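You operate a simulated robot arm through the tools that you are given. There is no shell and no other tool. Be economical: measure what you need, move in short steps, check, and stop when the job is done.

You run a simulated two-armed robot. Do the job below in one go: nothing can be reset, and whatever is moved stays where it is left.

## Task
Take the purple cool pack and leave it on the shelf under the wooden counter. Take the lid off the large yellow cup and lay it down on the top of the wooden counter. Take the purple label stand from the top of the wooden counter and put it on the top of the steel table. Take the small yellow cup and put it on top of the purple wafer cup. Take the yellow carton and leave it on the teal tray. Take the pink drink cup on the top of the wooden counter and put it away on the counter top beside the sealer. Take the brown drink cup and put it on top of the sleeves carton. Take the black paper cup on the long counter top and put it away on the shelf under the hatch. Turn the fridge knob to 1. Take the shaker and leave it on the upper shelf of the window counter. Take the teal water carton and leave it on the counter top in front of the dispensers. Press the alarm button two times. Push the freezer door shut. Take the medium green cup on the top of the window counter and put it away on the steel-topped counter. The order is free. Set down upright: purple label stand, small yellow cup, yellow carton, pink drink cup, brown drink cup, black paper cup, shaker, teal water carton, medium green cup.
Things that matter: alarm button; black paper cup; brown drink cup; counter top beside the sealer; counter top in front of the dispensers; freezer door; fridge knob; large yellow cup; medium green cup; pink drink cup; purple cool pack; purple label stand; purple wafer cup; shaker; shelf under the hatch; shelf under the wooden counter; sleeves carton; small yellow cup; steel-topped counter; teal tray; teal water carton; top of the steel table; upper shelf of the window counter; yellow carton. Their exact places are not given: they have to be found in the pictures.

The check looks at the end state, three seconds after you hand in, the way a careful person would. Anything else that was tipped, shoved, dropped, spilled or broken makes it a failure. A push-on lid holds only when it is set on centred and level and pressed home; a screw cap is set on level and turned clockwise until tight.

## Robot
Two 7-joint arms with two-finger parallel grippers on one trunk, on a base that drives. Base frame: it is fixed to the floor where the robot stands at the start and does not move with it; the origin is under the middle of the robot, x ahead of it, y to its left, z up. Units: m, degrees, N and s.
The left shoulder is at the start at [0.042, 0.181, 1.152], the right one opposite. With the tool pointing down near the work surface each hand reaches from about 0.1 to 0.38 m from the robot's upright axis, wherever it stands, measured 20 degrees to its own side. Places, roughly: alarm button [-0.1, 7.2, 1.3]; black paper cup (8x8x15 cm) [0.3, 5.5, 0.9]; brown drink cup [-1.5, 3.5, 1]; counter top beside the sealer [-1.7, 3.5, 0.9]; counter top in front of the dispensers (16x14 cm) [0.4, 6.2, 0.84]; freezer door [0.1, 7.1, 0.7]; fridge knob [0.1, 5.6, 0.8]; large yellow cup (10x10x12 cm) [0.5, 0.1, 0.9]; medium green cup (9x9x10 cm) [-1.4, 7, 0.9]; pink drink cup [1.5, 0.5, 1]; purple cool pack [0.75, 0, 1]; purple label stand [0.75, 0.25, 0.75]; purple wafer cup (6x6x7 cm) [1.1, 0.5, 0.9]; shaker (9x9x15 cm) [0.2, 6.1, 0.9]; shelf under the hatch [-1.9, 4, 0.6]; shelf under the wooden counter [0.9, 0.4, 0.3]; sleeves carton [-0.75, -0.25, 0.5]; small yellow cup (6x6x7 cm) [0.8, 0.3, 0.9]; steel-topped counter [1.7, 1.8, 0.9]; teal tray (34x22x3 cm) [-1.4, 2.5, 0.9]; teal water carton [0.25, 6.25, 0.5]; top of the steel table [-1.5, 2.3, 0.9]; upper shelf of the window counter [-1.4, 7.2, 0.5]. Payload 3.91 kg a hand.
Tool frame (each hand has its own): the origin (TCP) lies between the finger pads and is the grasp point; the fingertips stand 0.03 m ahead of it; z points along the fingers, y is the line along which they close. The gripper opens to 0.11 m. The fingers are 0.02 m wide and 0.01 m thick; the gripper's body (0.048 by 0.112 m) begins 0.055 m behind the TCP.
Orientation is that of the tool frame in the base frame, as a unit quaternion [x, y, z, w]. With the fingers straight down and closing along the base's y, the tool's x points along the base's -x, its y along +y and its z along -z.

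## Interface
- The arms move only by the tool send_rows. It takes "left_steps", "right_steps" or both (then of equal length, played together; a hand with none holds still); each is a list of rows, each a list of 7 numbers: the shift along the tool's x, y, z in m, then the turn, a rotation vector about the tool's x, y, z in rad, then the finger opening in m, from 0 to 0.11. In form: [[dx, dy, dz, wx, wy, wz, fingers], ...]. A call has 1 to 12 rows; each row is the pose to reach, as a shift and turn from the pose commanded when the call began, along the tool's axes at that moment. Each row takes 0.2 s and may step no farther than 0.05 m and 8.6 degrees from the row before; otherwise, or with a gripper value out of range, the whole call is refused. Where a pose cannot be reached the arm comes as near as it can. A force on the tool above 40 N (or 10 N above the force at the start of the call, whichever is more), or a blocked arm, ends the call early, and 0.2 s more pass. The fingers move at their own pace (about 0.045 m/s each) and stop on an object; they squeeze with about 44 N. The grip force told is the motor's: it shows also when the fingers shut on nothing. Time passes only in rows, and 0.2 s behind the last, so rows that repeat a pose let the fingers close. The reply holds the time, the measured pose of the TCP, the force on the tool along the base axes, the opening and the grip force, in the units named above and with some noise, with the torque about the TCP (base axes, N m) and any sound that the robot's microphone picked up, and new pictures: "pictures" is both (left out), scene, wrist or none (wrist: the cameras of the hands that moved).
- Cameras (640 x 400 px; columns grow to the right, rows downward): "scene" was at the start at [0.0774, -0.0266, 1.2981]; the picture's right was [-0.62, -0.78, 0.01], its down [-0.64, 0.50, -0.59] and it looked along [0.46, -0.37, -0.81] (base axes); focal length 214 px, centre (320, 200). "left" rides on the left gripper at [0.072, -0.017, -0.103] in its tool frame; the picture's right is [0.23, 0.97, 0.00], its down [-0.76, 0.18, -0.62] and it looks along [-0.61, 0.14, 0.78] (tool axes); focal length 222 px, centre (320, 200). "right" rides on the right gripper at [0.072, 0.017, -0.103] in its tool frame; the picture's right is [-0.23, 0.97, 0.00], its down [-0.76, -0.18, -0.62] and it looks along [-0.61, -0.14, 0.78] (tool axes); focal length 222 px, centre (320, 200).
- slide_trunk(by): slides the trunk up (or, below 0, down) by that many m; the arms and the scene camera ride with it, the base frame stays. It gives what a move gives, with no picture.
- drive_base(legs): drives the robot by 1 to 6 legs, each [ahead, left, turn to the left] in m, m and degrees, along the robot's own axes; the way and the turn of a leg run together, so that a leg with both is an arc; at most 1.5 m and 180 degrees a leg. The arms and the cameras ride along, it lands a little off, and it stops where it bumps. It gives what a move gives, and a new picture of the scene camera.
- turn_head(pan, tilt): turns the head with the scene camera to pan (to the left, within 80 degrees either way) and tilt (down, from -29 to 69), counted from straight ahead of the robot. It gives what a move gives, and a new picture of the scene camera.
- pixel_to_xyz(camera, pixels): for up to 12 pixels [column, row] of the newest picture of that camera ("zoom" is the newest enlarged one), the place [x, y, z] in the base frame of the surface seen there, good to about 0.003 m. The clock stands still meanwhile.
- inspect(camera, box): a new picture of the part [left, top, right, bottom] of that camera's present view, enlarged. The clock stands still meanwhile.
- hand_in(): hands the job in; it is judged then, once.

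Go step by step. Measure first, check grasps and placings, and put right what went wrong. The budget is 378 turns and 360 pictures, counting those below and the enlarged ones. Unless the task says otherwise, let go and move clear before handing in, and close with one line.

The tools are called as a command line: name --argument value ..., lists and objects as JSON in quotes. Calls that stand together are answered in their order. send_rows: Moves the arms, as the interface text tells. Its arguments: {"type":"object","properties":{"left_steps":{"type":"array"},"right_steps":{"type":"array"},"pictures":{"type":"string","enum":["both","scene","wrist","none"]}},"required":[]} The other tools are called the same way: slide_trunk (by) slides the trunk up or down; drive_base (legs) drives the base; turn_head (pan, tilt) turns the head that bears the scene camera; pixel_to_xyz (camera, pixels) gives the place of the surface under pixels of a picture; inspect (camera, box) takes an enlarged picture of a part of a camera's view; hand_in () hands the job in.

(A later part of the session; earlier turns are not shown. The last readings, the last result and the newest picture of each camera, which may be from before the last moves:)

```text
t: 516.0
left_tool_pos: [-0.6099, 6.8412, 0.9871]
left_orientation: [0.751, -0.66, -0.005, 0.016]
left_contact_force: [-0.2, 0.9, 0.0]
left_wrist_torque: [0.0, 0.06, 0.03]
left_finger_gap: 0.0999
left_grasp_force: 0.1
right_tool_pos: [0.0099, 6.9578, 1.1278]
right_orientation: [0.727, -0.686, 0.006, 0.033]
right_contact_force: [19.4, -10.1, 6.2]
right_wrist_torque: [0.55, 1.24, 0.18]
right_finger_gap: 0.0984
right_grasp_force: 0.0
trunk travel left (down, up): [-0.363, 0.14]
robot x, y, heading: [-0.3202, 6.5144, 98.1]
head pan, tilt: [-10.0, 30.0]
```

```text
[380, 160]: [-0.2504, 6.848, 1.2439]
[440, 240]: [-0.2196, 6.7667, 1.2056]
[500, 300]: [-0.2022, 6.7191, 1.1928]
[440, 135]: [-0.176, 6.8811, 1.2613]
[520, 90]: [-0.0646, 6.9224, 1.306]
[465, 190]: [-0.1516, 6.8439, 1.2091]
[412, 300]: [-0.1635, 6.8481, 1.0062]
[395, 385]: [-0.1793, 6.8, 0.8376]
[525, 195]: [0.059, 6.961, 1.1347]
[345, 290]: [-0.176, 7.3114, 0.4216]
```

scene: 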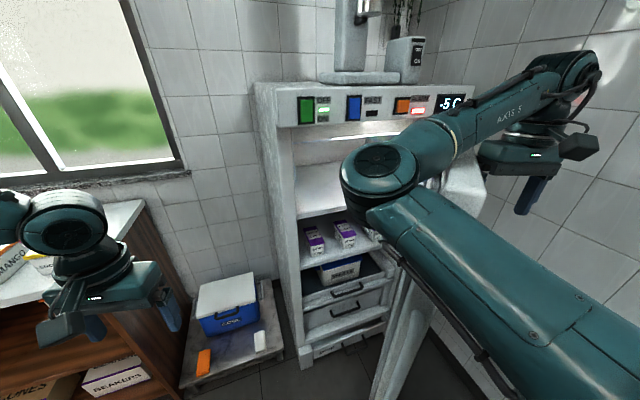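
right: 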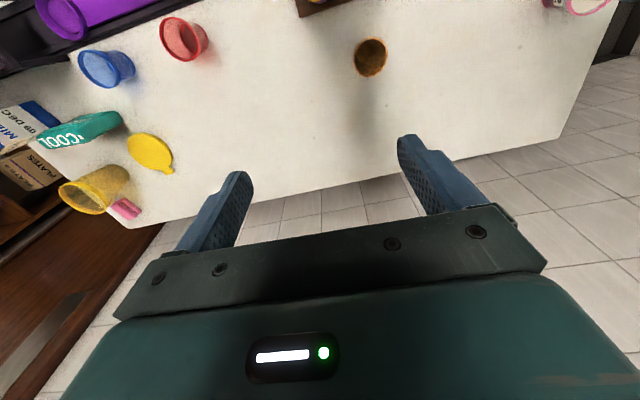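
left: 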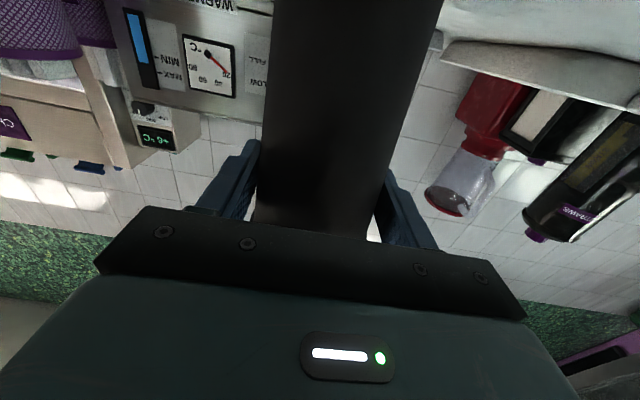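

The right elbow was in the door's way (its underside below the door top). Raise the trunk 9 cm and lower only the hand, then push along the arc.

slide_trunk --by 0.1

send_rows --right_steps '[[0, 0, 0.03, 0, 0, 0, 0.1], [0, 0, 0.06, 0, 0, 0, 0.1], [-0.012, 0.025, 0.06, 0, 0, 0, 0.1], [-0.022, 0.05, 0.06, 0, 0, 0, 0.1], [-0.034, 0.072, 0.06, 0, 0, 0, 0.1], [-0.044, 0.092, 0.06, 0, 0, 0, 0.1], [-0.062, 0.115, 0.06, 0, 0, 0, 0.1], [-0.082, 0.138, 0.06, 0, 0, 0, 0.1], [-0.103, 0.158, 0.06, 0, 0, 0, 0.1], [-0.124, 0.174, 0.06, 0, 0, 0, 0.1], [-0.145, 0.188, 0.06, 0, 0, 0, 0.1], [-0.166, 0.2, 0.06, 0, 0, 0, 0.1]]' --pictures "scene"

```text
t: 517.4
left_tool_pos: [-0.6103, 6.8406, 1.0874]
left_orientation: [0.751, -0.66, -0.005, 0.017]
left_contact_force: [-0.1, 0.4, -0.4]
left_wrist_torque: [0.0, 0.01, 0.01]
left_finger_gap: 0.0999
left_grasp_force: 0.1
right_tool_pos: [0.0077, 6.9589, 1.2271]
right_orientation: [0.727, -0.685, 0.007, 0.034]
right_contact_force: [0.1, -0.3, 0.6]
right_wrist_torque: [-0.01, -0.01, -0.03]
right_finger_gap: 0.0999
right_grasp_force: 0.0
trunk travel left (down, up): [-0.463, 0.04]
robot x, y, heading: [-0.3189, 6.5165, 98.1]
head pan, tilt: [-10.0, 30.0]
```

```text
t: 518.8
left_tool_pos: [-0.6114, 6.8407, 1.0876]
left_orientation: [0.75, -0.661, -0.004, 0.014]
left_contact_force: [-0.1, 0.0, 0.5]
left_wrist_torque: [-0.02, -0.02, 0.01]
left_finger_gap: 0.0999
left_grasp_force: 0.1
right_tool_pos: [-0.0146, 7.0018, 1.1722]
right_orientation: [0.72, -0.694, 0.009, 0.028]
right_contact_force: [0.1, 0.4, -0.4]
right_wrist_torque: [-0.02, -0.05, 0.01]
right_finger_gap: 0.0998
right_grasp_force: 0.1
right hand out of reach, approached as far as the arm can: row 3, 4, 5, 6, 7
trunk travel left (down, up): [-0.463, 0.04]
robot x, y, heading: [-0.3218, 6.5166, 98.1]
head pan, tilt: [-10.0, 30.0]
stopped in row 7 (right hand): the force on the tool passed its limit (the readings are from after the stop); the commanded pose is now the measured one
```

scene: 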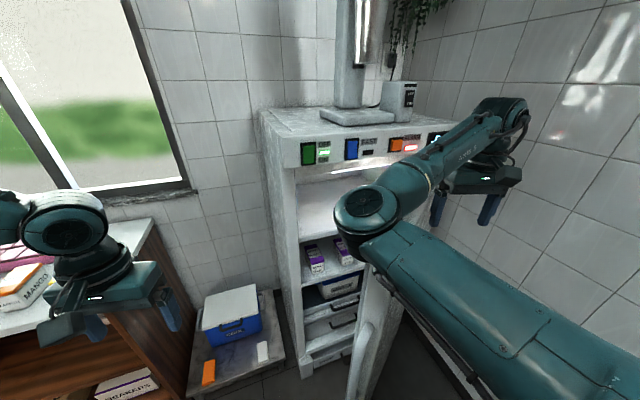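

The door swung further with the elbow clear. Continue pushing with the base: strafe left while turning.

drive_base --legs '[[0.03, 0.12, 10]]'

```text
t: 520.0
left_tool_pos: [-0.7832, 6.7896, 1.0867]
left_orientation: [0.804, -0.595, -0.003, 0.015]
left_contact_force: [-0.2, 0.3, 0.3]
left_wrist_torque: [0.02, -0.02, 0.01]
left_finger_gap: 0.1001
left_grasp_force: 0.1
right_tool_pos: [-0.2221, 7.0502, 1.1688]
right_orientation: [0.776, -0.63, 0.014, 0.03]
right_contact_force: [0.5, 0.0, -0.5]
right_wrist_torque: [-0.02, -0.02, -0.03]
right_finger_gap: 0.1
right_grasp_force: 0.0
trunk travel left (down, up): [-0.463, 0.04]
robot x, y, heading: [-0.443, 6.5188, 107.9]
head pan, tilt: [-10.0, 30.0]
```

scene: 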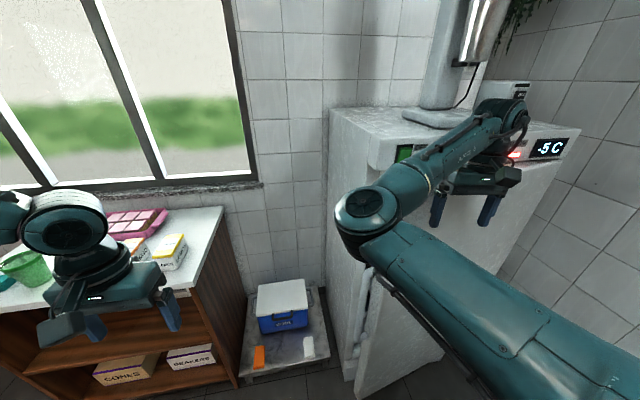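

Nearly closed. Push straight ahead against the door until it resists.

drive_base --legs '[[0.12, 0, 0]]'

```text
t: 521.2
left_tool_pos: [-0.8106, 6.8755, 1.0858]
left_orientation: [0.805, -0.593, -0.005, 0.017]
left_contact_force: [0.4, 0.0, -1.1]
left_wrist_torque: [0.01, 0.02, 0.03]
left_finger_gap: 0.0999
left_grasp_force: 0.0
right_tool_pos: [-0.2501, 7.1314, 1.1699]
right_orientation: [0.774, -0.632, 0.016, 0.037]
right_contact_force: [-0.2, 0.0, 0.1]
right_wrist_torque: [-0.01, 0.03, 0.02]
right_finger_gap: 0.0998
right_grasp_force: 0.0
trunk travel left (down, up): [-0.463, 0.04]
robot x, y, heading: [-0.4735, 6.6027, 108.1]
head pan, tilt: [-10.0, 30.0]
stopped in leg 1: the force on the tool passed its limit (the readings are from after the stop); the commanded pose is now the measured one
```

scene: 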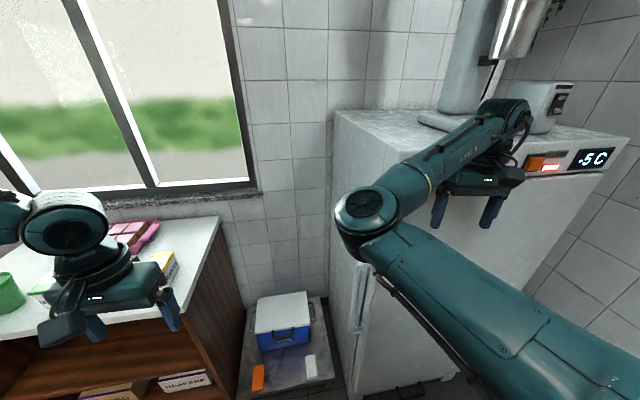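

Closed. Give it one more nudge, then retract, close the fingers and raise for the alarm button.

send_rows --right_steps '[[-0.015, 0, 0, 0, 0, 0, 0.1], [-0.03, 0, 0, 0, 0, 0, 0.1], [0.0, 0, 0, 0, 0, 0, 0.05], [0.04, 0, -0.02, 0, 0, 0, 0.0], [0.07, 0, -0.04, 0, 0, 0, 0.0], [0.07, 0, -0.062, 0, 0, 0, 0.0]]' --pictures "none"

slide_trunk --by 0.04

drive_base --legs '[[0, -0.203, 0]]'

```text
t: 521.6
left_tool_pos: [-0.8103, 6.8706, 1.0883]
left_orientation: [0.804, -0.594, -0.006, 0.015]
left_contact_force: [0.3, 0.7, 0.0]
left_wrist_torque: [0.02, -0.02, 0.02]
left_finger_gap: 0.1002
left_grasp_force: 0.0
right_tool_pos: [-0.2508, 7.1305, 1.1698]
right_orientation: [0.77, -0.636, 0.016, 0.042]
right_contact_force: [1.9, -28.0, 1.8]
right_wrist_torque: [2.69, 0.14, 0.59]
right_finger_gap: 0.1
right_grasp_force: 0.2
trunk travel left (down, up): [-0.463, 0.04]
robot x, y, heading: [-0.4673, 6.6023, 107.9]
head pan, tilt: [-10.0, 30.0]
stopped in row 1 (right hand): the force on the tool passed its limit (the readings are from after the stop); the commanded pose is now the measured one
```

```text
t: 521.9
left_tool_pos: [-0.8106, 6.8708, 1.0924]
left_orientation: [0.804, -0.594, -0.006, 0.015]
left_contact_force: [-0.2, 0.8, 0.4]
left_wrist_torque: [0.0, -0.03, 0.03]
left_finger_gap: 0.1001
left_grasp_force: 0.1
right_tool_pos: [-0.249, 7.1298, 1.1698]
right_orientation: [0.77, -0.636, 0.019, 0.047]
right_contact_force: [-0.5, -22.8, 2.1]
right_wrist_torque: [2.12, 0.01, 0.53]
right_finger_gap: 0.1002
right_grasp_force: 0.0
trunk travel left (down, up): [-0.466, 0.037]
robot x, y, heading: [-0.4715, 6.6056, 108.2]
head pan, tilt: [-10.0, 30.0]
stopped: the force on the tool passed its limit (the readings are from after the stop); the commanded pose is now the measured one
```

```text
t: 522.7
left_tool_pos: [-0.7983, 6.8745, 1.091]
left_orientation: [0.805, -0.594, -0.005, 0.014]
left_contact_force: [-0.3, 0.3, 0.5]
left_wrist_torque: [-0.01, -0.02, -0.02]
left_finger_gap: 0.1001
left_grasp_force: 0.0
right_tool_pos: [-0.2466, 7.1307, 1.1718]
right_orientation: [0.776, -0.629, 0.017, 0.055]
right_contact_force: [-11.1, -26.1, 4.9]
right_wrist_torque: [2.6, -0.59, 1.11]
right_finger_gap: 0.0999
right_grasp_force: 0.1
trunk travel left (down, up): [-0.466, 0.037]
robot x, y, heading: [-0.4577, 6.606, 107.7]
head pan, tilt: [-10.0, 30.0]
stopped in leg 1: the force on the tool passed its limit (the readings are from after the stop); the commanded pose is now the measured one
```

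scene: 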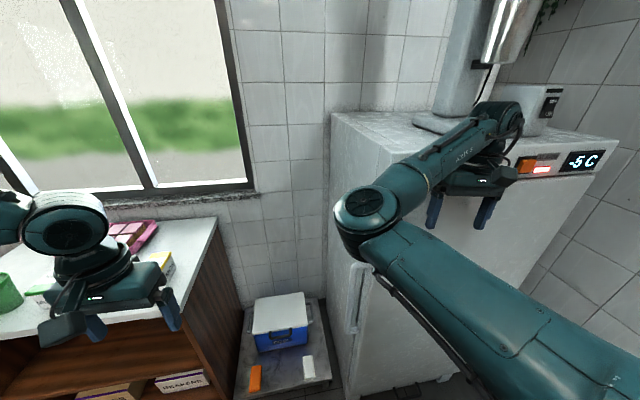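

The door is firmly shut (28 N reaction). Back off 7 cm, then close fingers and raise the hand.

drive_base --legs '[[-0.08, 0, 0]]'

send_rows --right_steps '[[0, 0, -0.02, 0, 0, 0, 0.0], [0, 0, -0.04, 0, 0, 0, 0.0], [0, 0, -0.065, 0, 0, 0, 0.0], [0, 0, -0.065, 0, 0, 0, 0.0]]' --pictures "none"

slide_trunk --by 0.037

drive_base --legs '[[0, -0.19, 0]]'

```text
t: 523.8
left_tool_pos: [-0.7716, 6.8026, 1.0894]
left_orientation: [0.805, -0.593, -0.004, 0.017]
left_contact_force: [0.7, 0.4, -0.1]
left_wrist_torque: [-0.01, 0.01, -0.01]
left_finger_gap: 0.0999
left_grasp_force: 0.0
right_tool_pos: [-0.2173, 7.0603, 1.1665]
right_orientation: [0.774, -0.63, 0.019, 0.055]
right_contact_force: [-0.1, -1.2, 0.3]
right_wrist_torque: [0.01, 0.02, -0.02]
right_finger_gap: 0.1
right_grasp_force: 0.0
trunk travel left (down, up): [-0.466, 0.037]
robot x, y, heading: [-0.4347, 6.5326, 108.0]
head pan, tilt: [-10.0, 30.0]
```

scene: 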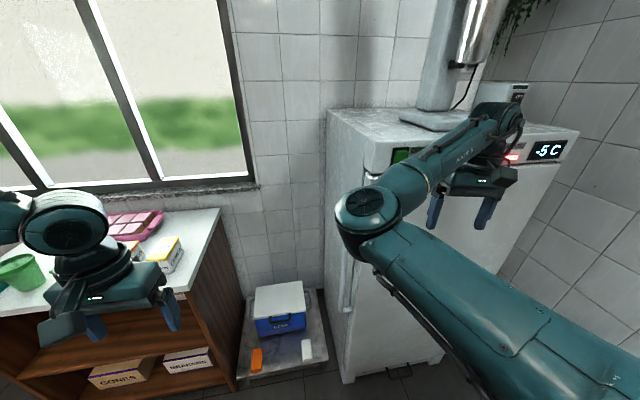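

```text
t: 524.8
left_tool_pos: [-0.7731, 6.8049, 1.0897]
left_orientation: [0.804, -0.594, -0.004, 0.016]
left_contact_force: [0.0, -0.1, 0.8]
left_wrist_torque: [-0.01, 0.02, -0.01]
left_finger_gap: 0.1001
left_grasp_force: 0.1
right_tool_pos: [-0.2132, 7.0699, 1.232]
right_orientation: [0.775, -0.63, 0.019, 0.056]
right_contact_force: [1.2, 0.4, 0.4]
right_wrist_torque: [-0.02, -0.02, -0.02]
right_finger_gap: 0.0112
right_grasp_force: 0.0
trunk travel left (down, up): [-0.466, 0.037]
robot x, y, heading: [-0.4327, 6.5362, 108.2]
head pan, tilt: [-10.0, 30.0]
```

```text
t: 525.6
left_tool_pos: [-0.7744, 6.8034, 1.1271]
left_orientation: [0.805, -0.594, -0.004, 0.016]
left_contact_force: [-0.5, 0.0, 0.2]
left_wrist_torque: [-0.01, 0.01, 0.02]
left_finger_gap: 0.1001
left_grasp_force: 0.1
right_tool_pos: [-0.2134, 7.0677, 1.2686]
right_orientation: [0.775, -0.629, 0.019, 0.055]
right_contact_force: [0.1, -0.2, 0.8]
right_wrist_torque: [0.05, -0.01, -0.01]
right_finger_gap: 0.0
right_grasp_force: 37.7
trunk travel left (down, up): [-0.503, 0.0]
robot x, y, heading: [-0.4308, 6.5335, 108.1]
head pan, tilt: [-10.0, 30.0]
```

```text
t: 527.1
left_tool_pos: [-0.5951, 6.8621, 1.1259]
left_orientation: [0.805, -0.593, -0.004, 0.018]
left_contact_force: [-0.2, 0.0, 1.0]
left_wrist_torque: [0.0, 0.04, -0.02]
left_finger_gap: 0.1003
left_grasp_force: 0.0
right_tool_pos: [-0.0346, 7.1272, 1.2686]
right_orientation: [0.775, -0.629, 0.019, 0.055]
right_contact_force: [0.6, -0.2, -0.4]
right_wrist_torque: [0.0, 0.01, 0.0]
right_finger_gap: 0.0
right_grasp_force: 38.2
trunk travel left (down, up): [-0.503, 0.0]
robot x, y, heading: [-0.2516, 6.592, 107.9]
head pan, tilt: [-10.0, 30.0]
```

scene: 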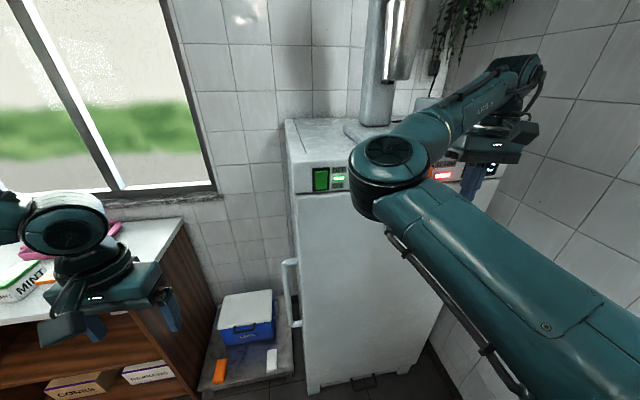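

Hand is laterally aligned with ALARM (offset <1 mm), 0.118 m away, tip height ≈1.239. Press forward.

send_rows --right_steps '[[-0.03, 0.0034, 0, 0, 0, 0, 0.0], [-0.06, 0.0067, 0, 0, 0, 0, 0.0], [-0.08, 0.009, 0, 0, 0, 0, 0.0], [-0.095, 0.0107, 0, 0, 0, 0, 0.0], [-0.103, 0.0116, 0, 0, 0, 0, 0.0], [-0.109, 0.0122, 0, 0, 0, 0, 0.0], [-0.07, 0.008, 0, 0, 0, 0, 0.0]]' --pictures "none"

```text
t: 528.7
left_tool_pos: [-0.5959, 6.8612, 1.1278]
left_orientation: [0.805, -0.593, -0.004, 0.016]
left_contact_force: [0.6, 0.0, -0.5]
left_wrist_torque: [0.05, -0.02, -0.02]
left_finger_gap: 0.1001
left_grasp_force: 0.0
right_tool_pos: [-0.0585, 7.1912, 1.2622]
right_orientation: [0.776, -0.628, 0.019, 0.053]
right_contact_force: [0.6, -0.9, -0.8]
right_wrist_torque: [0.04, -0.03, 0.03]
right_finger_gap: 0.0
right_grasp_force: 38.8
trunk travel left (down, up): [-0.503, 0.0]
robot x, y, heading: [-0.253, 6.5911, 108.2]
head pan, tilt: [-10.0, 30.0]
heard: click
```

A click was heard – one press. Press a second time and retreat.

send_rows --right_steps '[[0, 0, 0, 0, 0, 0, 0.0], [-0.02, 0.002, 0, 0, 0, 0, 0.0], [-0.033, 0.0036, 0, 0, 0, 0, 0.0], [-0.039, 0.0042, 0, 0, 0, 0, 0.0], [0.0, 0, 0, 0, 0, 0, 0.0], [0.04, -0.004, 0, 0, 0, 0, 0.0], [0.07, -0.008, 0, 0, 0, 0, 0.0]]' --pictures "none"

inspect --camera "right" --box '[0, 0, 640, 400]'

```text
t: 530.3
left_tool_pos: [-0.5951, 6.8606, 1.1278]
left_orientation: [0.804, -0.594, -0.004, 0.016]
left_contact_force: [-0.4, 0.2, 0.1]
left_wrist_torque: [-0.02, 0.01, -0.03]
left_finger_gap: 0.1001
left_grasp_force: 0.0
right_tool_pos: [-0.0361, 7.1246, 1.2701]
right_orientation: [0.776, -0.628, 0.019, 0.056]
right_contact_force: [0.4, 0.3, 0.5]
right_wrist_torque: [0.02, -0.02, -0.01]
right_finger_gap: 0.0003
right_grasp_force: 37.9
trunk travel left (down, up): [-0.503, 0.0]
robot x, y, heading: [-0.2538, 6.5909, 108.0]
head pan, tilt: [-10.0, 30.0]
heard: click
```

```text
1.00 times, centred on (320, 200) of right
```

zoom: 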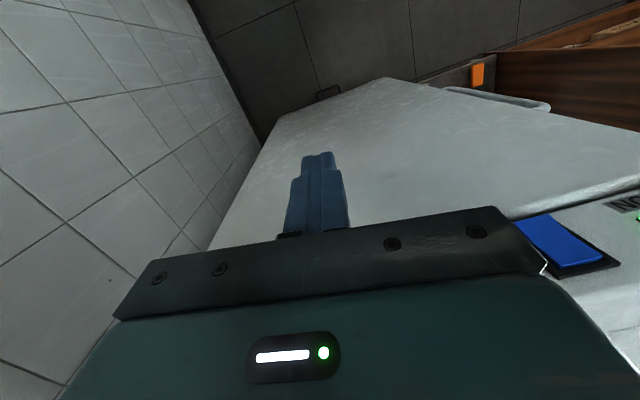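

Second click: alarm pressed twice. Now raise the right hand and turn clockwise to face the bench from its north side.

send_rows --right_steps '[[0.03, 0.0, -0.03, 0, 0, 0, 0.05], [0.05, 0.02, -0.06, 0, 0, 0, 0.1], [0.07, 0.04, -0.09, 0, 0, 0, 0.1], [0.09, 0.06, -0.12, 0, 0, 0, 0.1]]' --pictures "none"

drive_base --legs '[[0, 0, -90], [0, 0, -91]]'

turn_head --pan 10 --tilt 45

```text
t: 531.3
left_tool_pos: [-0.5951, 6.8602, 1.1276]
left_orientation: [0.805, -0.593, -0.004, 0.016]
left_contact_force: [1.4, 0.6, 0.2]
left_wrist_torque: [-0.01, -0.01, -0.02]
left_finger_gap: 0.1002
left_grasp_force: 0.2
right_tool_pos: [-0.0662, 7.041, 1.3944]
right_orientation: [0.773, -0.631, 0.024, 0.063]
right_contact_force: [-0.2, 0.0, -0.5]
right_wrist_torque: [0.0, 0.01, 0.03]
right_finger_gap: 0.0853
right_grasp_force: 0.0
right hand out of reach, approached as far as the arm can: row 2
trunk travel left (down, up): [-0.503, 0.0]
robot x, y, heading: [-0.2546, 6.5876, 108.0]
head pan, tilt: [-10.0, 30.0]
```

```text
t: 539.4
left_tool_pos: [0.085, 6.3178, 1.1267]
left_orientation: [0.594, 0.804, 0.016, 0.005]
left_contact_force: [-0.8, -0.3, 0.0]
left_wrist_torque: [-0.02, 0.0, -0.02]
left_finger_gap: 0.1
left_grasp_force: 0.1
right_tool_pos: [-0.4424, 6.1394, 1.3986]
right_orientation: [0.63, 0.774, 0.058, -0.022]
right_contact_force: [0.0, -0.1, 0.0]
right_wrist_torque: [-0.02, -0.02, 0.0]
right_finger_gap: 0.1
right_grasp_force: 0.0
trunk travel left (down, up): [-0.503, 0.0]
robot x, y, heading: [-0.2531, 6.5889, -72.2]
head pan, tilt: [-10.0, 30.0]
```

scene: 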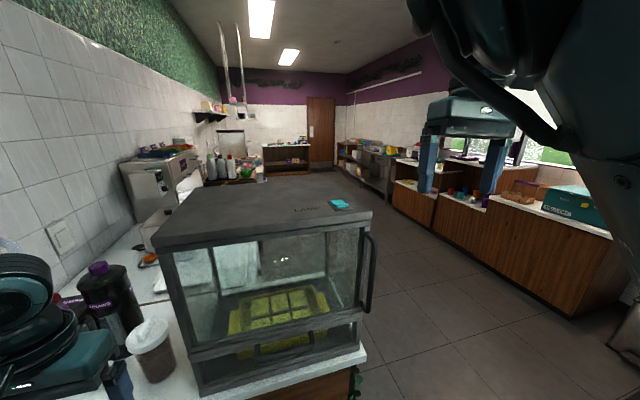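

```text
t: 540.2
left_tool_pos: [0.0854, 6.3177, 1.1263]
left_orientation: [0.595, 0.804, 0.016, 0.004]
left_contact_force: [0.6, 0.5, -0.2]
left_wrist_torque: [0.01, 0.0, 0.0]
left_finger_gap: 0.1001
left_grasp_force: 0.1
right_tool_pos: [-0.4413, 6.1399, 1.3972]
right_orientation: [0.63, 0.774, 0.06, -0.025]
right_contact_force: [-0.5, 0.0, -0.1]
right_wrist_torque: [-0.02, -0.02, 0.01]
right_finger_gap: 0.1002
right_grasp_force: 0.2
trunk travel left (down, up): [-0.503, 0.0]
robot x, y, heading: [-0.2546, 6.5897, -71.8]
head pan, tilt: [10.0, 45.0]
```

scene: 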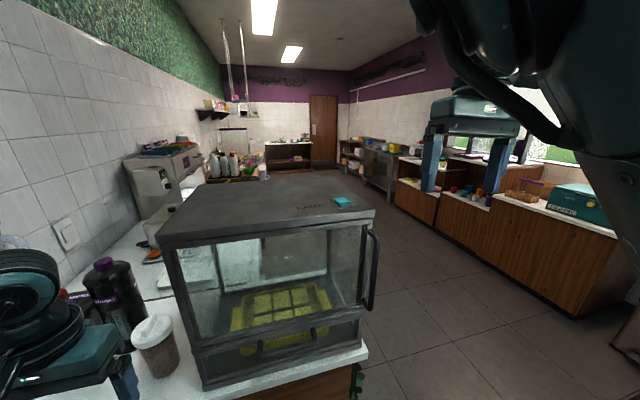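

The shaker is at (155,345). The raised right arm jams the head again; swing it outward and down on the free west side.

send_rows --right_steps '[[0, -0.03, 0.02, 0, 0, 0, 0.1], [0, -0.06, 0.05, 0, 0, 0, 0.1], [0, -0.09, 0.08, 0, 0, 0, 0.1], [0, -0.12, 0.11, 0, 0, 0, 0.1], [0, -0.14, 0.15, 0, 0, 0, 0.1], [0, -0.16, 0.19, 0, 0, 0, 0.1], [0, -0.18, 0.23, 0, 0, 0, 0.1], [0, -0.2, 0.27, 0, 0, 0, 0.1]]' --pictures "scene"

```text
t: 542.0
left_tool_pos: [0.0843, 6.3162, 1.127]
left_orientation: [0.594, 0.804, 0.017, 0.004]
left_contact_force: [0.0, 0.1, 0.1]
left_wrist_torque: [0.03, 0.03, -0.01]
left_finger_gap: 0.0999
left_grasp_force: 0.1
right_tool_pos: [-0.6254, 6.1322, 1.1199]
right_orientation: [0.63, 0.775, 0.057, -0.022]
right_contact_force: [0.0, -0.2, -0.4]
right_wrist_torque: [-0.01, 0.0, 0.03]
right_finger_gap: 0.1
right_grasp_force: 0.1
trunk travel left (down, up): [-0.503, 0.0]
robot x, y, heading: [-0.2509, 6.5861, -72.2]
head pan, tilt: [10.0, 45.0]
```

scene: 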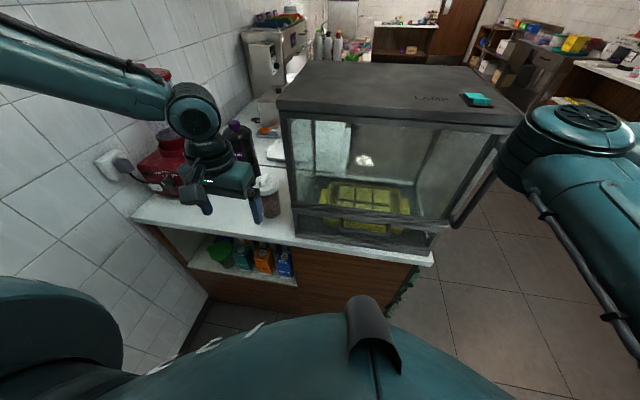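

inspect --camera "scene" --box '[120, 110, 320, 290]'

pixel_to_xyz --camera "scene" --pixels '[[266, 178], [270, 200], [273, 212], [243, 248], [243, 260], [263, 258], [222, 240], [237, 238], [245, 238], [215, 212], [228, 222], [290, 245]]'

```text
2.22 times, centred on (220, 200) of scene
```

zoom: 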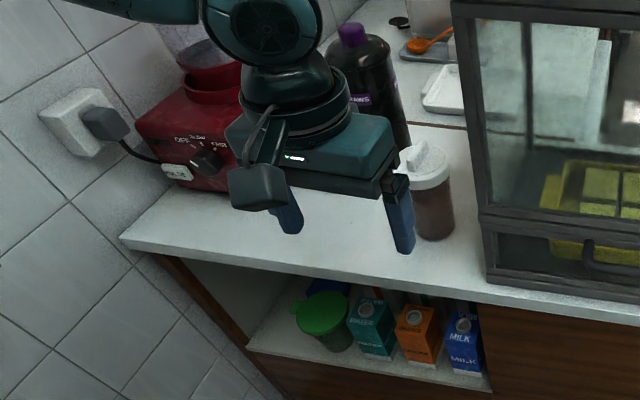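

```text
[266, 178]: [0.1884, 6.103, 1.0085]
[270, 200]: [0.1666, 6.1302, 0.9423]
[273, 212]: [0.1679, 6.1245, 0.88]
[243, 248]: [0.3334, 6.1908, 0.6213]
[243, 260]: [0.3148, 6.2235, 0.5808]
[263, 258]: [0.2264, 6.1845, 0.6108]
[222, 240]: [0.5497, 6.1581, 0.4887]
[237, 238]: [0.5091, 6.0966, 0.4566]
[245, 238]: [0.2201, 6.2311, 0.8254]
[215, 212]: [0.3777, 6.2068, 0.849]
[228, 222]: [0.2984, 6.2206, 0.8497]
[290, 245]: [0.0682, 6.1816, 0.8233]
```

Water carton (teal) is on the shelf between a bowl and an orange carton; shaker centre ≈(0.18,6.095), top 1.01. First the shaker: pitch the left hand to 40° (needed for the low shelf later) and lower.

send_rows --left_steps '[[-0.007, 0.004, 0, 0, -0.125, 0, 0.11], [-0.014, 0.007, 0, 0, -0.25, 0, 0.11], [-0.021, 0.01, 0, 0, -0.375, 0, 0.11], [-0.028, 0.014, 0, 0, -0.5, 0, 0.11], [-0.035, 0.017, 0, 0, -0.625, 0, 0.11], [-0.043, 0.02, 0, 0, -0.75, 0, 0.11], [-0.05, 0.024, 0, 0, -0.873, 0, 0.11]]' --pictures "none"

slide_trunk --by -0.16

inspect --camera "left" --box '[0, 0, 640, 400]'

```text
t: 543.6
left_tool_pos: [0.1252, 6.2752, 1.1252]
left_orientation: [0.545, 0.728, -0.236, 0.343]
left_contact_force: [0.2, -0.1, 0.0]
left_wrist_torque: [0.01, -0.01, 0.0]
left_finger_gap: 0.11
left_grasp_force: 0.0
left hand out of reach, approached as far as the arm can: row 7
right_tool_pos: [-0.6242, 6.1333, 1.1201]
right_orientation: [0.63, 0.774, 0.059, -0.022]
right_contact_force: [-0.3, -0.2, -0.2]
right_wrist_torque: [-0.03, -0.01, -0.01]
right_finger_gap: 0.1
right_grasp_force: 0.0
trunk travel left (down, up): [-0.503, 0.0]
robot x, y, heading: [-0.2539, 6.5886, -72.2]
head pan, tilt: [10.0, 45.0]
```

```text
t: 545.5
left_tool_pos: [0.1234, 6.2745, 0.9648]
left_orientation: [0.545, 0.727, -0.236, 0.344]
left_contact_force: [0.2, -0.7, 0.3]
left_wrist_torque: [0.0, 0.0, 0.02]
left_finger_gap: 0.1099
left_grasp_force: 0.1
right_tool_pos: [-0.6244, 6.134, 0.9589]
right_orientation: [0.63, 0.774, 0.058, -0.022]
right_contact_force: [0.2, -0.5, 0.1]
right_wrist_torque: [-0.02, 0.01, -0.02]
right_finger_gap: 0.1001
right_grasp_force: 0.0
trunk travel left (down, up): [-0.343, 0.16]
robot x, y, heading: [-0.2534, 6.5924, -72.2]
head pan, tilt: [10.0, 45.0]
```

```text
1.00 times, centred on (320, 200) of left
```

zoom: 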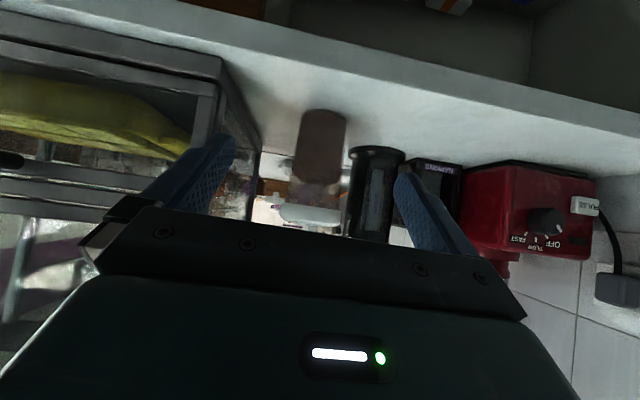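

Shaker is 2 cm left of the hand axis, 0.18 m ahead. Drive onto it and grip.

slide_trunk --by -0.015

drive_base --legs '[[0, 0.019, 0], [0.178, 0, 0]]'

send_rows --left_steps '[[0, 0, 0, 0, 0, 0, 0.05], [0, 0, 0, 0, 0, 0, 0.05], [0, 0, 0, 0, 0, 0, 0.05], [0, 0, 0, 0, 0, 0, 0.05]]' --pictures "none"

```text
t: 546.1
left_tool_pos: [0.1245, 6.2742, 0.9511]
left_orientation: [0.545, 0.727, -0.236, 0.344]
left_contact_force: [-0.5, 0.0, -0.9]
left_wrist_torque: [0.0, -0.02, 0.02]
left_finger_gap: 0.11
left_grasp_force: 0.0
right_tool_pos: [-0.6244, 6.133, 0.9442]
right_orientation: [0.63, 0.774, 0.059, -0.023]
right_contact_force: [-0.2, 1.1, 0.4]
right_wrist_torque: [-0.01, 0.01, 0.02]
right_finger_gap: 0.1001
right_grasp_force: 0.2
trunk travel left (down, up): [-0.328, 0.175]
robot x, y, heading: [-0.2548, 6.5899, -72.3]
head pan, tilt: [10.0, 45.0]
```

```text
t: 547.6
left_tool_pos: [0.1611, 6.2141, 0.9557]
left_orientation: [0.547, 0.723, -0.241, 0.347]
left_contact_force: [-0.5, -0.3, 1.2]
left_wrist_torque: [0.02, 0.02, 0.0]
left_finger_gap: 0.1098
left_grasp_force: 0.1
right_tool_pos: [-0.5871, 6.0854, 0.9435]
right_orientation: [0.637, 0.768, 0.061, -0.022]
right_contact_force: [0.1, -0.3, 0.3]
right_wrist_torque: [0.01, -0.02, 0.01]
right_finger_gap: 0.1
right_grasp_force: 0.2
trunk travel left (down, up): [-0.328, 0.175]
robot x, y, heading: [-0.2129, 6.5238, -72.7]
head pan, tilt: [10.0, 45.0]
stopped in leg 2: the robot was blocked; the commanded pose is now the measured one
```

scene: 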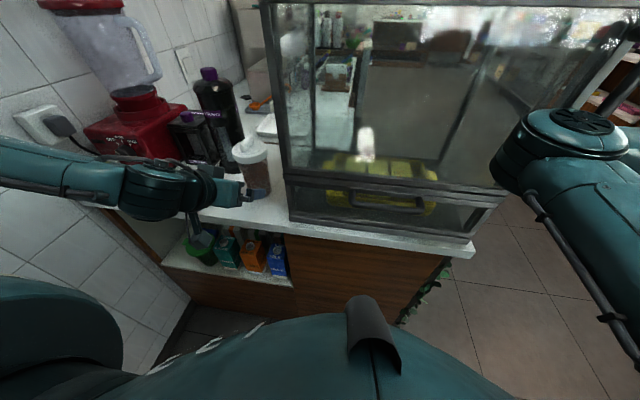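

```text
t: 548.6
left_tool_pos: [0.1618, 6.2147, 0.9563]
left_orientation: [0.546, 0.723, -0.241, 0.348]
left_contact_force: [-0.1, 0.3, 0.3]
left_wrist_torque: [-0.03, 0.02, 0.01]
left_finger_gap: 0.0499
left_grasp_force: 0.0
right_tool_pos: [-0.5862, 6.0848, 0.9439]
right_orientation: [0.635, 0.769, 0.06, -0.021]
right_contact_force: [0.0, -0.4, 1.1]
right_wrist_torque: [0.05, -0.03, -0.01]
right_finger_gap: 0.0998
right_grasp_force: 0.0
trunk travel left (down, up): [-0.328, 0.175]
robot x, y, heading: [-0.2158, 6.5245, -72.5]
head pan, tilt: [10.0, 45.0]
```

Blocked, likely the left elbow at the wall. Reopen and extend the arm the remaining 11 cm instead.

send_rows --left_steps '[[0, 0, 0, 0, 0, 0, 0.11], [0, 0, 0, 0, 0, 0, 0.11], [0, 0, 0, 0, 0, 0, 0.11], [-0.017, 0.001, 0.022, 0, 0, 0, 0.11], [-0.033, 0.001, 0.045, 0, 0, 0, 0.11], [-0.05, 0.002, 0.067, 0, 0, 0, 0.11], [-0.0668, 0.002, 0.0892, 0, 0, 0, 0.11], [-0.0668, 0.002, 0.0892, 0, 0, 0, 0.11]]' --pictures "wrist"

```text
t: 550.4
left_tool_pos: [0.1973, 6.1092, 0.9483]
left_orientation: [0.547, 0.723, -0.241, 0.347]
left_contact_force: [0.0, 0.9, 0.2]
left_wrist_torque: [-0.01, 0.01, 0.04]
left_finger_gap: 0.11
left_grasp_force: 0.1
right_tool_pos: [-0.5867, 6.0846, 0.9437]
right_orientation: [0.636, 0.769, 0.061, -0.021]
right_contact_force: [0.2, 0.5, 0.2]
right_wrist_torque: [0.01, 0.0, 0.0]
right_finger_gap: 0.1002
right_grasp_force: 0.0
trunk travel left (down, up): [-0.328, 0.175]
robot x, y, heading: [-0.2126, 6.5209, -72.1]
head pan, tilt: [10.0, 45.0]
```

left: 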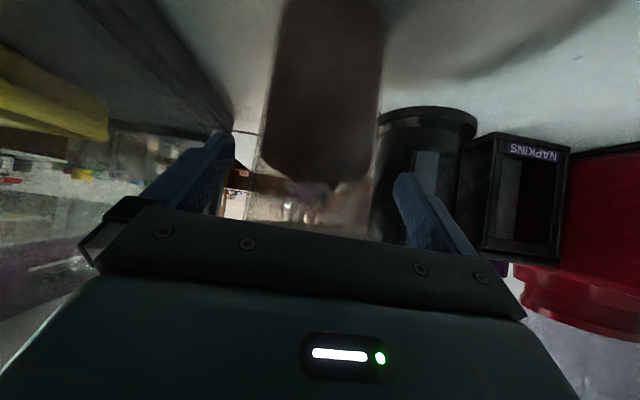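

The shaker's body lies between the fingers. Close and lift with the trunk.

send_rows --left_steps '[[0, 0, 0, 0, 0, 0, 0.05], [0, 0, 0, 0, 0, 0, 0.05], [0, 0, 0, 0, 0, 0, 0.05], [0, 0, 0, 0, 0, 0, 0.05]]' --pictures "none"

slide_trunk --by 0.1

```text
t: 551.4
left_tool_pos: [0.1968, 6.1082, 0.9494]
left_orientation: [0.546, 0.723, -0.241, 0.349]
left_contact_force: [-0.2, -0.3, 0.5]
left_wrist_torque: [-0.05, 0.01, -0.03]
left_finger_gap: 0.0728
left_grasp_force: 44.0
right_tool_pos: [-0.5865, 6.0842, 0.9432]
right_orientation: [0.636, 0.769, 0.061, -0.021]
right_contact_force: [-0.5, -0.3, -0.3]
right_wrist_torque: [0.0, 0.0, 0.0]
right_finger_gap: 0.0997
right_grasp_force: 0.2
trunk travel left (down, up): [-0.328, 0.175]
robot x, y, heading: [-0.2122, 6.5229, -72.4]
head pan, tilt: [10.0, 45.0]
```

```text
t: 552.7
left_tool_pos: [0.1944, 6.1081, 1.0493]
left_orientation: [0.546, 0.723, -0.239, 0.349]
left_contact_force: [0.9, -0.5, -2.4]
left_wrist_torque: [0.04, 0.02, -0.02]
left_finger_gap: 0.0728
left_grasp_force: 44.4
right_tool_pos: [-0.5901, 6.0847, 1.0374]
right_orientation: [0.635, 0.769, 0.065, -0.024]
right_contact_force: [-0.2, 0.2, 0.2]
right_wrist_torque: [-0.03, -0.01, 0.01]
right_finger_gap: 0.0999
right_grasp_force: 0.0
trunk travel left (down, up): [-0.428, 0.075]
robot x, y, heading: [-0.21, 6.524, -72.7]
head pan, tilt: [10.0, 45.0]
```

Shaker held (0.073). Retract the arm toward the body so I can turn around without hitting the display or freezer.

send_rows --left_steps '[[0.02, -0.001, -0.027, 0, 0, 0, 0.05], [0.04, -0.001, -0.053, 0, 0, 0, 0.05], [0.06, -0.002, -0.08, 0, 0, 0, 0.05], [0.08, -0.002, -0.107, 0, 0, 0, 0.05], [0.1, -0.003, -0.133, 0, 0, 0, 0.05]]' --pictures "none"

drive_base --legs '[[0, 0, 90], [0, 0, 90]]'

```text
t: 553.9
left_tool_pos: [0.1647, 6.2176, 1.0513]
left_orientation: [0.547, 0.723, -0.24, 0.347]
left_contact_force: [-0.6, 0.6, -2.7]
left_wrist_torque: [0.05, 0.02, 0.0]
left_finger_gap: 0.0727
left_grasp_force: 44.4
left hand out of reach, approached as far as the arm can: row 4, 5
right_tool_pos: [-0.5875, 6.0836, 1.0399]
right_orientation: [0.636, 0.769, 0.065, -0.024]
right_contact_force: [-0.5, 0.3, -0.3]
right_wrist_torque: [0.02, 0.01, 0.02]
right_finger_gap: 0.1002
right_grasp_force: 0.1
trunk travel left (down, up): [-0.428, 0.075]
robot x, y, heading: [-0.2154, 6.5249, -72.4]
head pan, tilt: [10.0, 45.0]
```

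```text
t: 554.7
left_tool_pos: [0.1674, 6.222, 1.05]
left_orientation: [0.545, 0.725, -0.238, 0.347]
left_contact_force: [-0.1, -0.3, -3.3]
left_wrist_torque: [0.05, 0.04, 0.04]
left_finger_gap: 0.0728
left_grasp_force: 44.0
right_tool_pos: [-0.5862, 6.087, 1.0396]
right_orientation: [0.635, 0.769, 0.065, -0.026]
right_contact_force: [-0.1, -0.1, -0.8]
right_wrist_torque: [0.02, 0.03, 0.03]
right_finger_gap: 0.0996
right_grasp_force: 0.1
trunk travel left (down, up): [-0.428, 0.075]
robot x, y, heading: [-0.2134, 6.5249, -72.0]
head pan, tilt: [10.0, 45.0]
stopped in leg 1: the robot was blocked; the commanded pose is now the measured one
```

scene: 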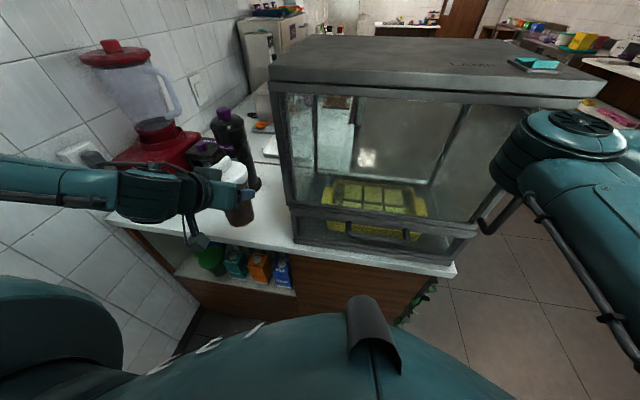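

The left elbow is against the east wall. Back up, strafe west past the display, and turn there.

drive_base --legs '[[-0.15, 0, 0], [0, -0.7, 0], [0, 0, 90], [0, 0, 89]]'

```text
t: 567.1
left_tool_pos: [-1.3014, 6.7599, 1.0452]
left_orientation: [0.73, -0.542, -0.344, -0.233]
left_contact_force: [0.7, 0.1, -2.8]
left_wrist_torque: [-0.03, -0.01, 0.0]
left_finger_gap: 0.0726
left_grasp_force: 44.5
right_tool_pos: [-0.5492, 6.9057, 1.0346]
right_orientation: [0.773, -0.629, 0.031, 0.069]
right_contact_force: [-0.2, -0.2, 0.5]
right_wrist_torque: [0.03, -0.02, -0.02]
right_finger_gap: 0.0999
right_grasp_force: 0.2
trunk travel left (down, up): [-0.428, 0.075]
robot x, y, heading: [-0.9158, 6.4509, 108.7]
head pan, tilt: [10.0, 45.0]
```

scene: 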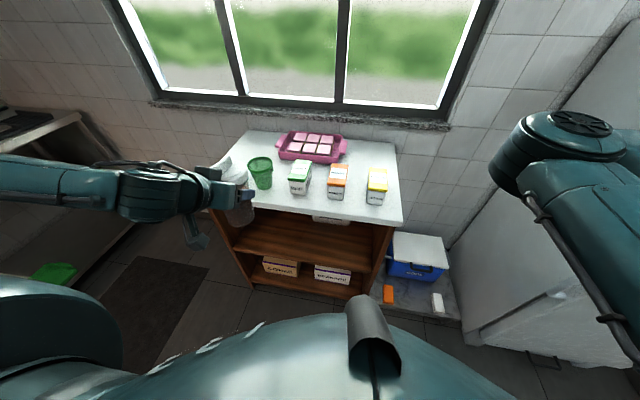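

Facing the window counter. Measure its shelf, edges and the green cup.

pixel_to_xyz --camera "scene" --pixels '[[250, 160], [271, 161], [260, 158], [262, 180], [225, 212], [400, 220], [310, 232], [300, 255], [260, 250], [345, 245], [330, 220], [300, 240]]'

inspect --camera "scene" --box '[200, 120, 420, 300]'

```text
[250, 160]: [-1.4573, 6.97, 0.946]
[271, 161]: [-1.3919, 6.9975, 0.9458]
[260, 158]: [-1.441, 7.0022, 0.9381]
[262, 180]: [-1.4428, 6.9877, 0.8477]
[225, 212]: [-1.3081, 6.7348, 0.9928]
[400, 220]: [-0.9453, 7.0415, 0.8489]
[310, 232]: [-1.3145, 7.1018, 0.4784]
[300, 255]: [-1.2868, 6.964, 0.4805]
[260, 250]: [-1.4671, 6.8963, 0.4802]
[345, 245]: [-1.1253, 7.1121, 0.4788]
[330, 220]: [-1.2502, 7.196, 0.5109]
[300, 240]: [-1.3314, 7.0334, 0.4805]
```

```text
2.22 times, centred on (310, 210) of scene
```

zoom: 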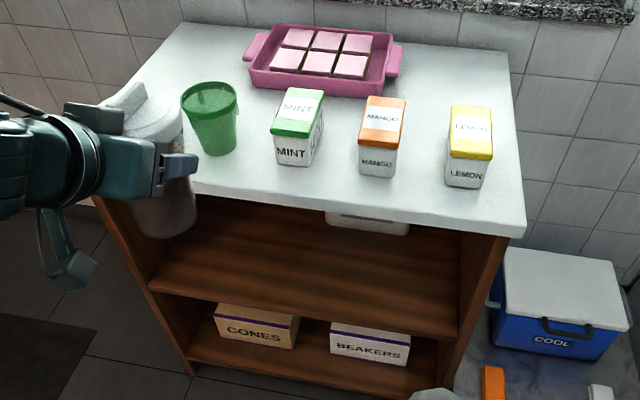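

pixel_to_xyz --camera "scene" --pixels '[[10, 180], [60, 180], [120, 195], [40, 125], [70, 115], [20, 150], [590, 190], [520, 150]]'

```text
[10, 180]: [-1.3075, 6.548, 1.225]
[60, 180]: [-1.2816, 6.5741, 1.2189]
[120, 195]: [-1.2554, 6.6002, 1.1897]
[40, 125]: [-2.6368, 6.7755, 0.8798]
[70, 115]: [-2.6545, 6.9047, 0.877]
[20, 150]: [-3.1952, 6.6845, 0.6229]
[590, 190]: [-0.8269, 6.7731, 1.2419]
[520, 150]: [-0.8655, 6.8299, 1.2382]
```

The right elbow would meet the counter corner; choose a shelf spot further right (q≈0.94) so it passes beside the counter. Pull the right hand back, lower the trunk, then drive.

send_rows --right_steps '[[0.03, 0, 0, 0, 0, 0, 0.1], [0.06, 0, 0, 0, 0, 0, 0.1], [0.09, 0, 0, 0, 0, 0, 0.1], [0.12, 0, 0, 0, 0, 0, 0.1]]' --pictures "none"

drive_base --legs '[[0, -0.159, 0]]'

slide_trunk --by -0.4

```text
t: 568.1
left_tool_pos: [-1.3015, 6.7606, 1.0456]
left_orientation: [0.73, -0.542, -0.345, -0.234]
left_contact_force: [0.2, -0.4, -2.1]
left_wrist_torque: [-0.01, -0.03, 0.03]
left_finger_gap: 0.0726
left_grasp_force: 44.5
right_tool_pos: [-0.5247, 6.7869, 1.0518]
right_orientation: [0.773, -0.63, 0.031, 0.068]
right_contact_force: [-0.2, 0.1, 0.0]
right_wrist_torque: [-0.03, -0.02, -0.02]
right_finger_gap: 0.0998
right_grasp_force: 0.1
trunk travel left (down, up): [-0.428, 0.075]
robot x, y, heading: [-0.9148, 6.4532, 108.7]
head pan, tilt: [10.0, 45.0]
```

```text
t: 569.5
left_tool_pos: [-1.1526, 6.8104, 1.0454]
left_orientation: [0.73, -0.542, -0.345, -0.233]
left_contact_force: [0.2, 1.1, -3.4]
left_wrist_torque: [-0.05, 0.01, 0.04]
left_finger_gap: 0.0725
left_grasp_force: 44.1
right_tool_pos: [-0.3751, 6.8387, 1.052]
right_orientation: [0.773, -0.63, 0.031, 0.069]
right_contact_force: [0.7, 0.2, -0.4]
right_wrist_torque: [-0.02, 0.04, -0.05]
right_finger_gap: 0.0998
right_grasp_force: 0.1
trunk travel left (down, up): [-0.428, 0.075]
robot x, y, heading: [-0.7637, 6.5023, 108.5]
head pan, tilt: [10.0, 45.0]
```

scene: 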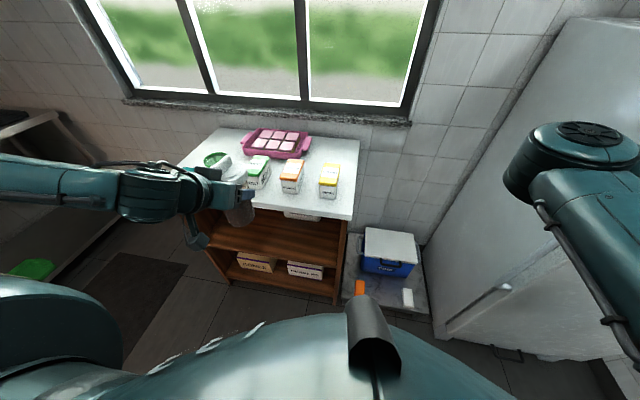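

```text
t: 573.4
left_tool_pos: [-1.1513, 6.8108, 0.6456]
left_orientation: [0.73, -0.542, -0.344, -0.233]
left_contact_force: [-0.1, -0.1, -2.9]
left_wrist_torque: [-0.01, 0.02, 0.01]
left_finger_gap: 0.0725
left_grasp_force: 43.9
right_tool_pos: [-0.3762, 6.8388, 0.653]
right_orientation: [0.773, -0.63, 0.031, 0.068]
right_contact_force: [-0.1, -0.7, 0.0]
right_wrist_torque: [0.0, 0.02, -0.01]
right_finger_gap: 0.1
right_grasp_force: 0.0
trunk travel left (down, up): [-0.028, 0.475]
robot x, y, heading: [-0.7658, 6.4998, 108.7]
head pan, tilt: [10.0, 45.0]
```

Drive in 0.229 (moving the right hand slightly inward first to clear the freezer handle).

send_rows --right_steps '[[0.01, 0.03, 0, 0, 0, 0, 0.1], [0.02, 0.06, 0, 0, 0, 0, 0.1], [0.03, 0.08, 0, 0, 0, 0, 0.1]]' --pictures "none"

drive_base --legs '[[0.229, 0, 0]]'

slide_trunk --by -0.028

```text
t: 574.2
left_tool_pos: [-1.1512, 6.8099, 0.6456]
left_orientation: [0.73, -0.542, -0.344, -0.234]
left_contact_force: [-0.6, -0.4, -3.0]
left_wrist_torque: [-0.02, -0.03, -0.01]
left_finger_gap: 0.0725
left_grasp_force: 43.8
right_tool_pos: [-0.4481, 6.7934, 0.6623]
right_orientation: [0.773, -0.63, 0.031, 0.067]
right_contact_force: [0.5, 0.4, -0.4]
right_wrist_torque: [-0.02, 0.02, 0.02]
right_finger_gap: 0.0999
right_grasp_force: 0.0
trunk travel left (down, up): [-0.028, 0.475]
robot x, y, heading: [-0.7642, 6.5075, 108.6]
head pan, tilt: [10.0, 45.0]
```

```text
t: 575.9
left_tool_pos: [-1.2233, 7.0269, 0.6454]
left_orientation: [0.73, -0.542, -0.345, -0.234]
left_contact_force: [0.1, -0.6, -2.6]
left_wrist_torque: [-0.06, 0.01, -0.02]
left_finger_gap: 0.0725
left_grasp_force: 44.2
right_tool_pos: [-0.5193, 7.0081, 0.6622]
right_orientation: [0.772, -0.631, 0.032, 0.068]
right_contact_force: [-0.2, -0.3, -0.2]
right_wrist_torque: [-0.01, 0.02, 0.0]
right_finger_gap: 0.1
right_grasp_force: 0.2
trunk travel left (down, up): [-0.028, 0.475]
robot x, y, heading: [-0.8357, 6.7196, 108.2]
head pan, tilt: [10.0, 45.0]
```

scene: 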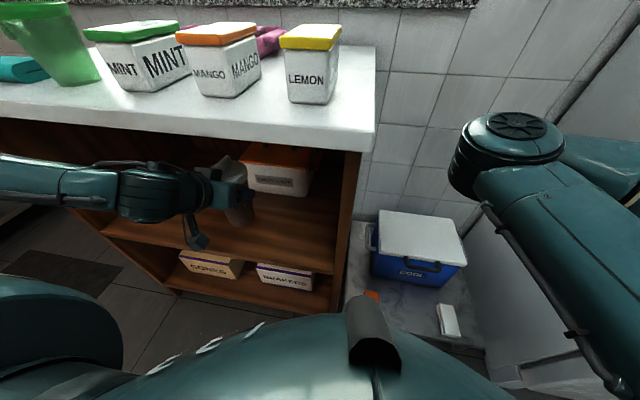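

```text
t: 576.6
left_tool_pos: [-1.2226, 7.027, 0.6178]
left_orientation: [0.73, -0.543, -0.344, -0.234]
left_contact_force: [0.7, 0.8, -3.6]
left_wrist_torque: [-0.02, 0.0, 0.02]
left_finger_gap: 0.0725
left_grasp_force: 44.2
right_tool_pos: [-0.5204, 7.0096, 0.6334]
right_orientation: [0.772, -0.631, 0.031, 0.068]
right_contact_force: [-0.2, -0.4, -1.0]
right_wrist_torque: [0.02, -0.01, -0.04]
right_finger_gap: 0.1
right_grasp_force: 0.1
trunk travel left (down, up): [0.0, 0.503]
robot x, y, heading: [-0.8354, 6.7211, 108.6]
head pan, tilt: [10.0, 45.0]
```

In place. Lower the last 3.6 cm with the arm until contact.

send_rows --left_steps '[[0.0113, 0, 0.0098, 0, 0, 0, 0.05], [0.0227, -0.001, 0.0197, 0, 0, 0, 0.05], [0.0265, -0.001, 0.023, 0, 0, 0, 0.05], [0.0291, -0.001, 0.0252, 0, 0, 0, 0.05]]' --pictures "none"

```text
t: 577.6
left_tool_pos: [-1.2226, 7.0263, 0.5805]
left_orientation: [0.729, -0.543, -0.344, -0.235]
left_contact_force: [0.2, -0.8, -2.3]
left_wrist_torque: [-0.02, -0.03, -0.02]
left_finger_gap: 0.0722
left_grasp_force: 43.8
right_tool_pos: [-0.5188, 7.0086, 0.6342]
right_orientation: [0.772, -0.631, 0.031, 0.068]
right_contact_force: [0.2, -0.1, -0.8]
right_wrist_torque: [-0.01, 0.01, -0.01]
right_finger_gap: 0.1
right_grasp_force: 0.1
trunk travel left (down, up): [0.0, 0.503]
robot x, y, heading: [-0.838, 6.7179, 108.5]
head pan, tilt: [10.0, 45.0]
```

send_rows --left_steps '[[0.0015, 0, 0.0013, 0, 0, 0, 0.05], [0.003, 0, 0.0026, 0, 0, 0, 0.05], [0.0045, 0, 0.004, 0, 0, 0, 0.05]]' --pictures "none"

```text
t: 578.4
left_tool_pos: [-1.2227, 7.0282, 0.5782]
left_orientation: [0.727, -0.541, -0.349, -0.237]
left_contact_force: [0.7, -7.2, 28.4]
left_wrist_torque: [0.54, 0.3, 0.16]
left_finger_gap: 0.0725
left_grasp_force: 44.2
right_tool_pos: [-0.5181, 7.0082, 0.6337]
right_orientation: [0.773, -0.63, 0.029, 0.067]
right_contact_force: [0.8, -1.2, -0.5]
right_wrist_torque: [0.03, 0.01, -0.03]
right_finger_gap: 0.1003
right_grasp_force: 0.0
trunk travel left (down, up): [0.0, 0.503]
robot x, y, heading: [-0.8381, 6.7195, 108.4]
head pan, tilt: [10.0, 45.0]
```

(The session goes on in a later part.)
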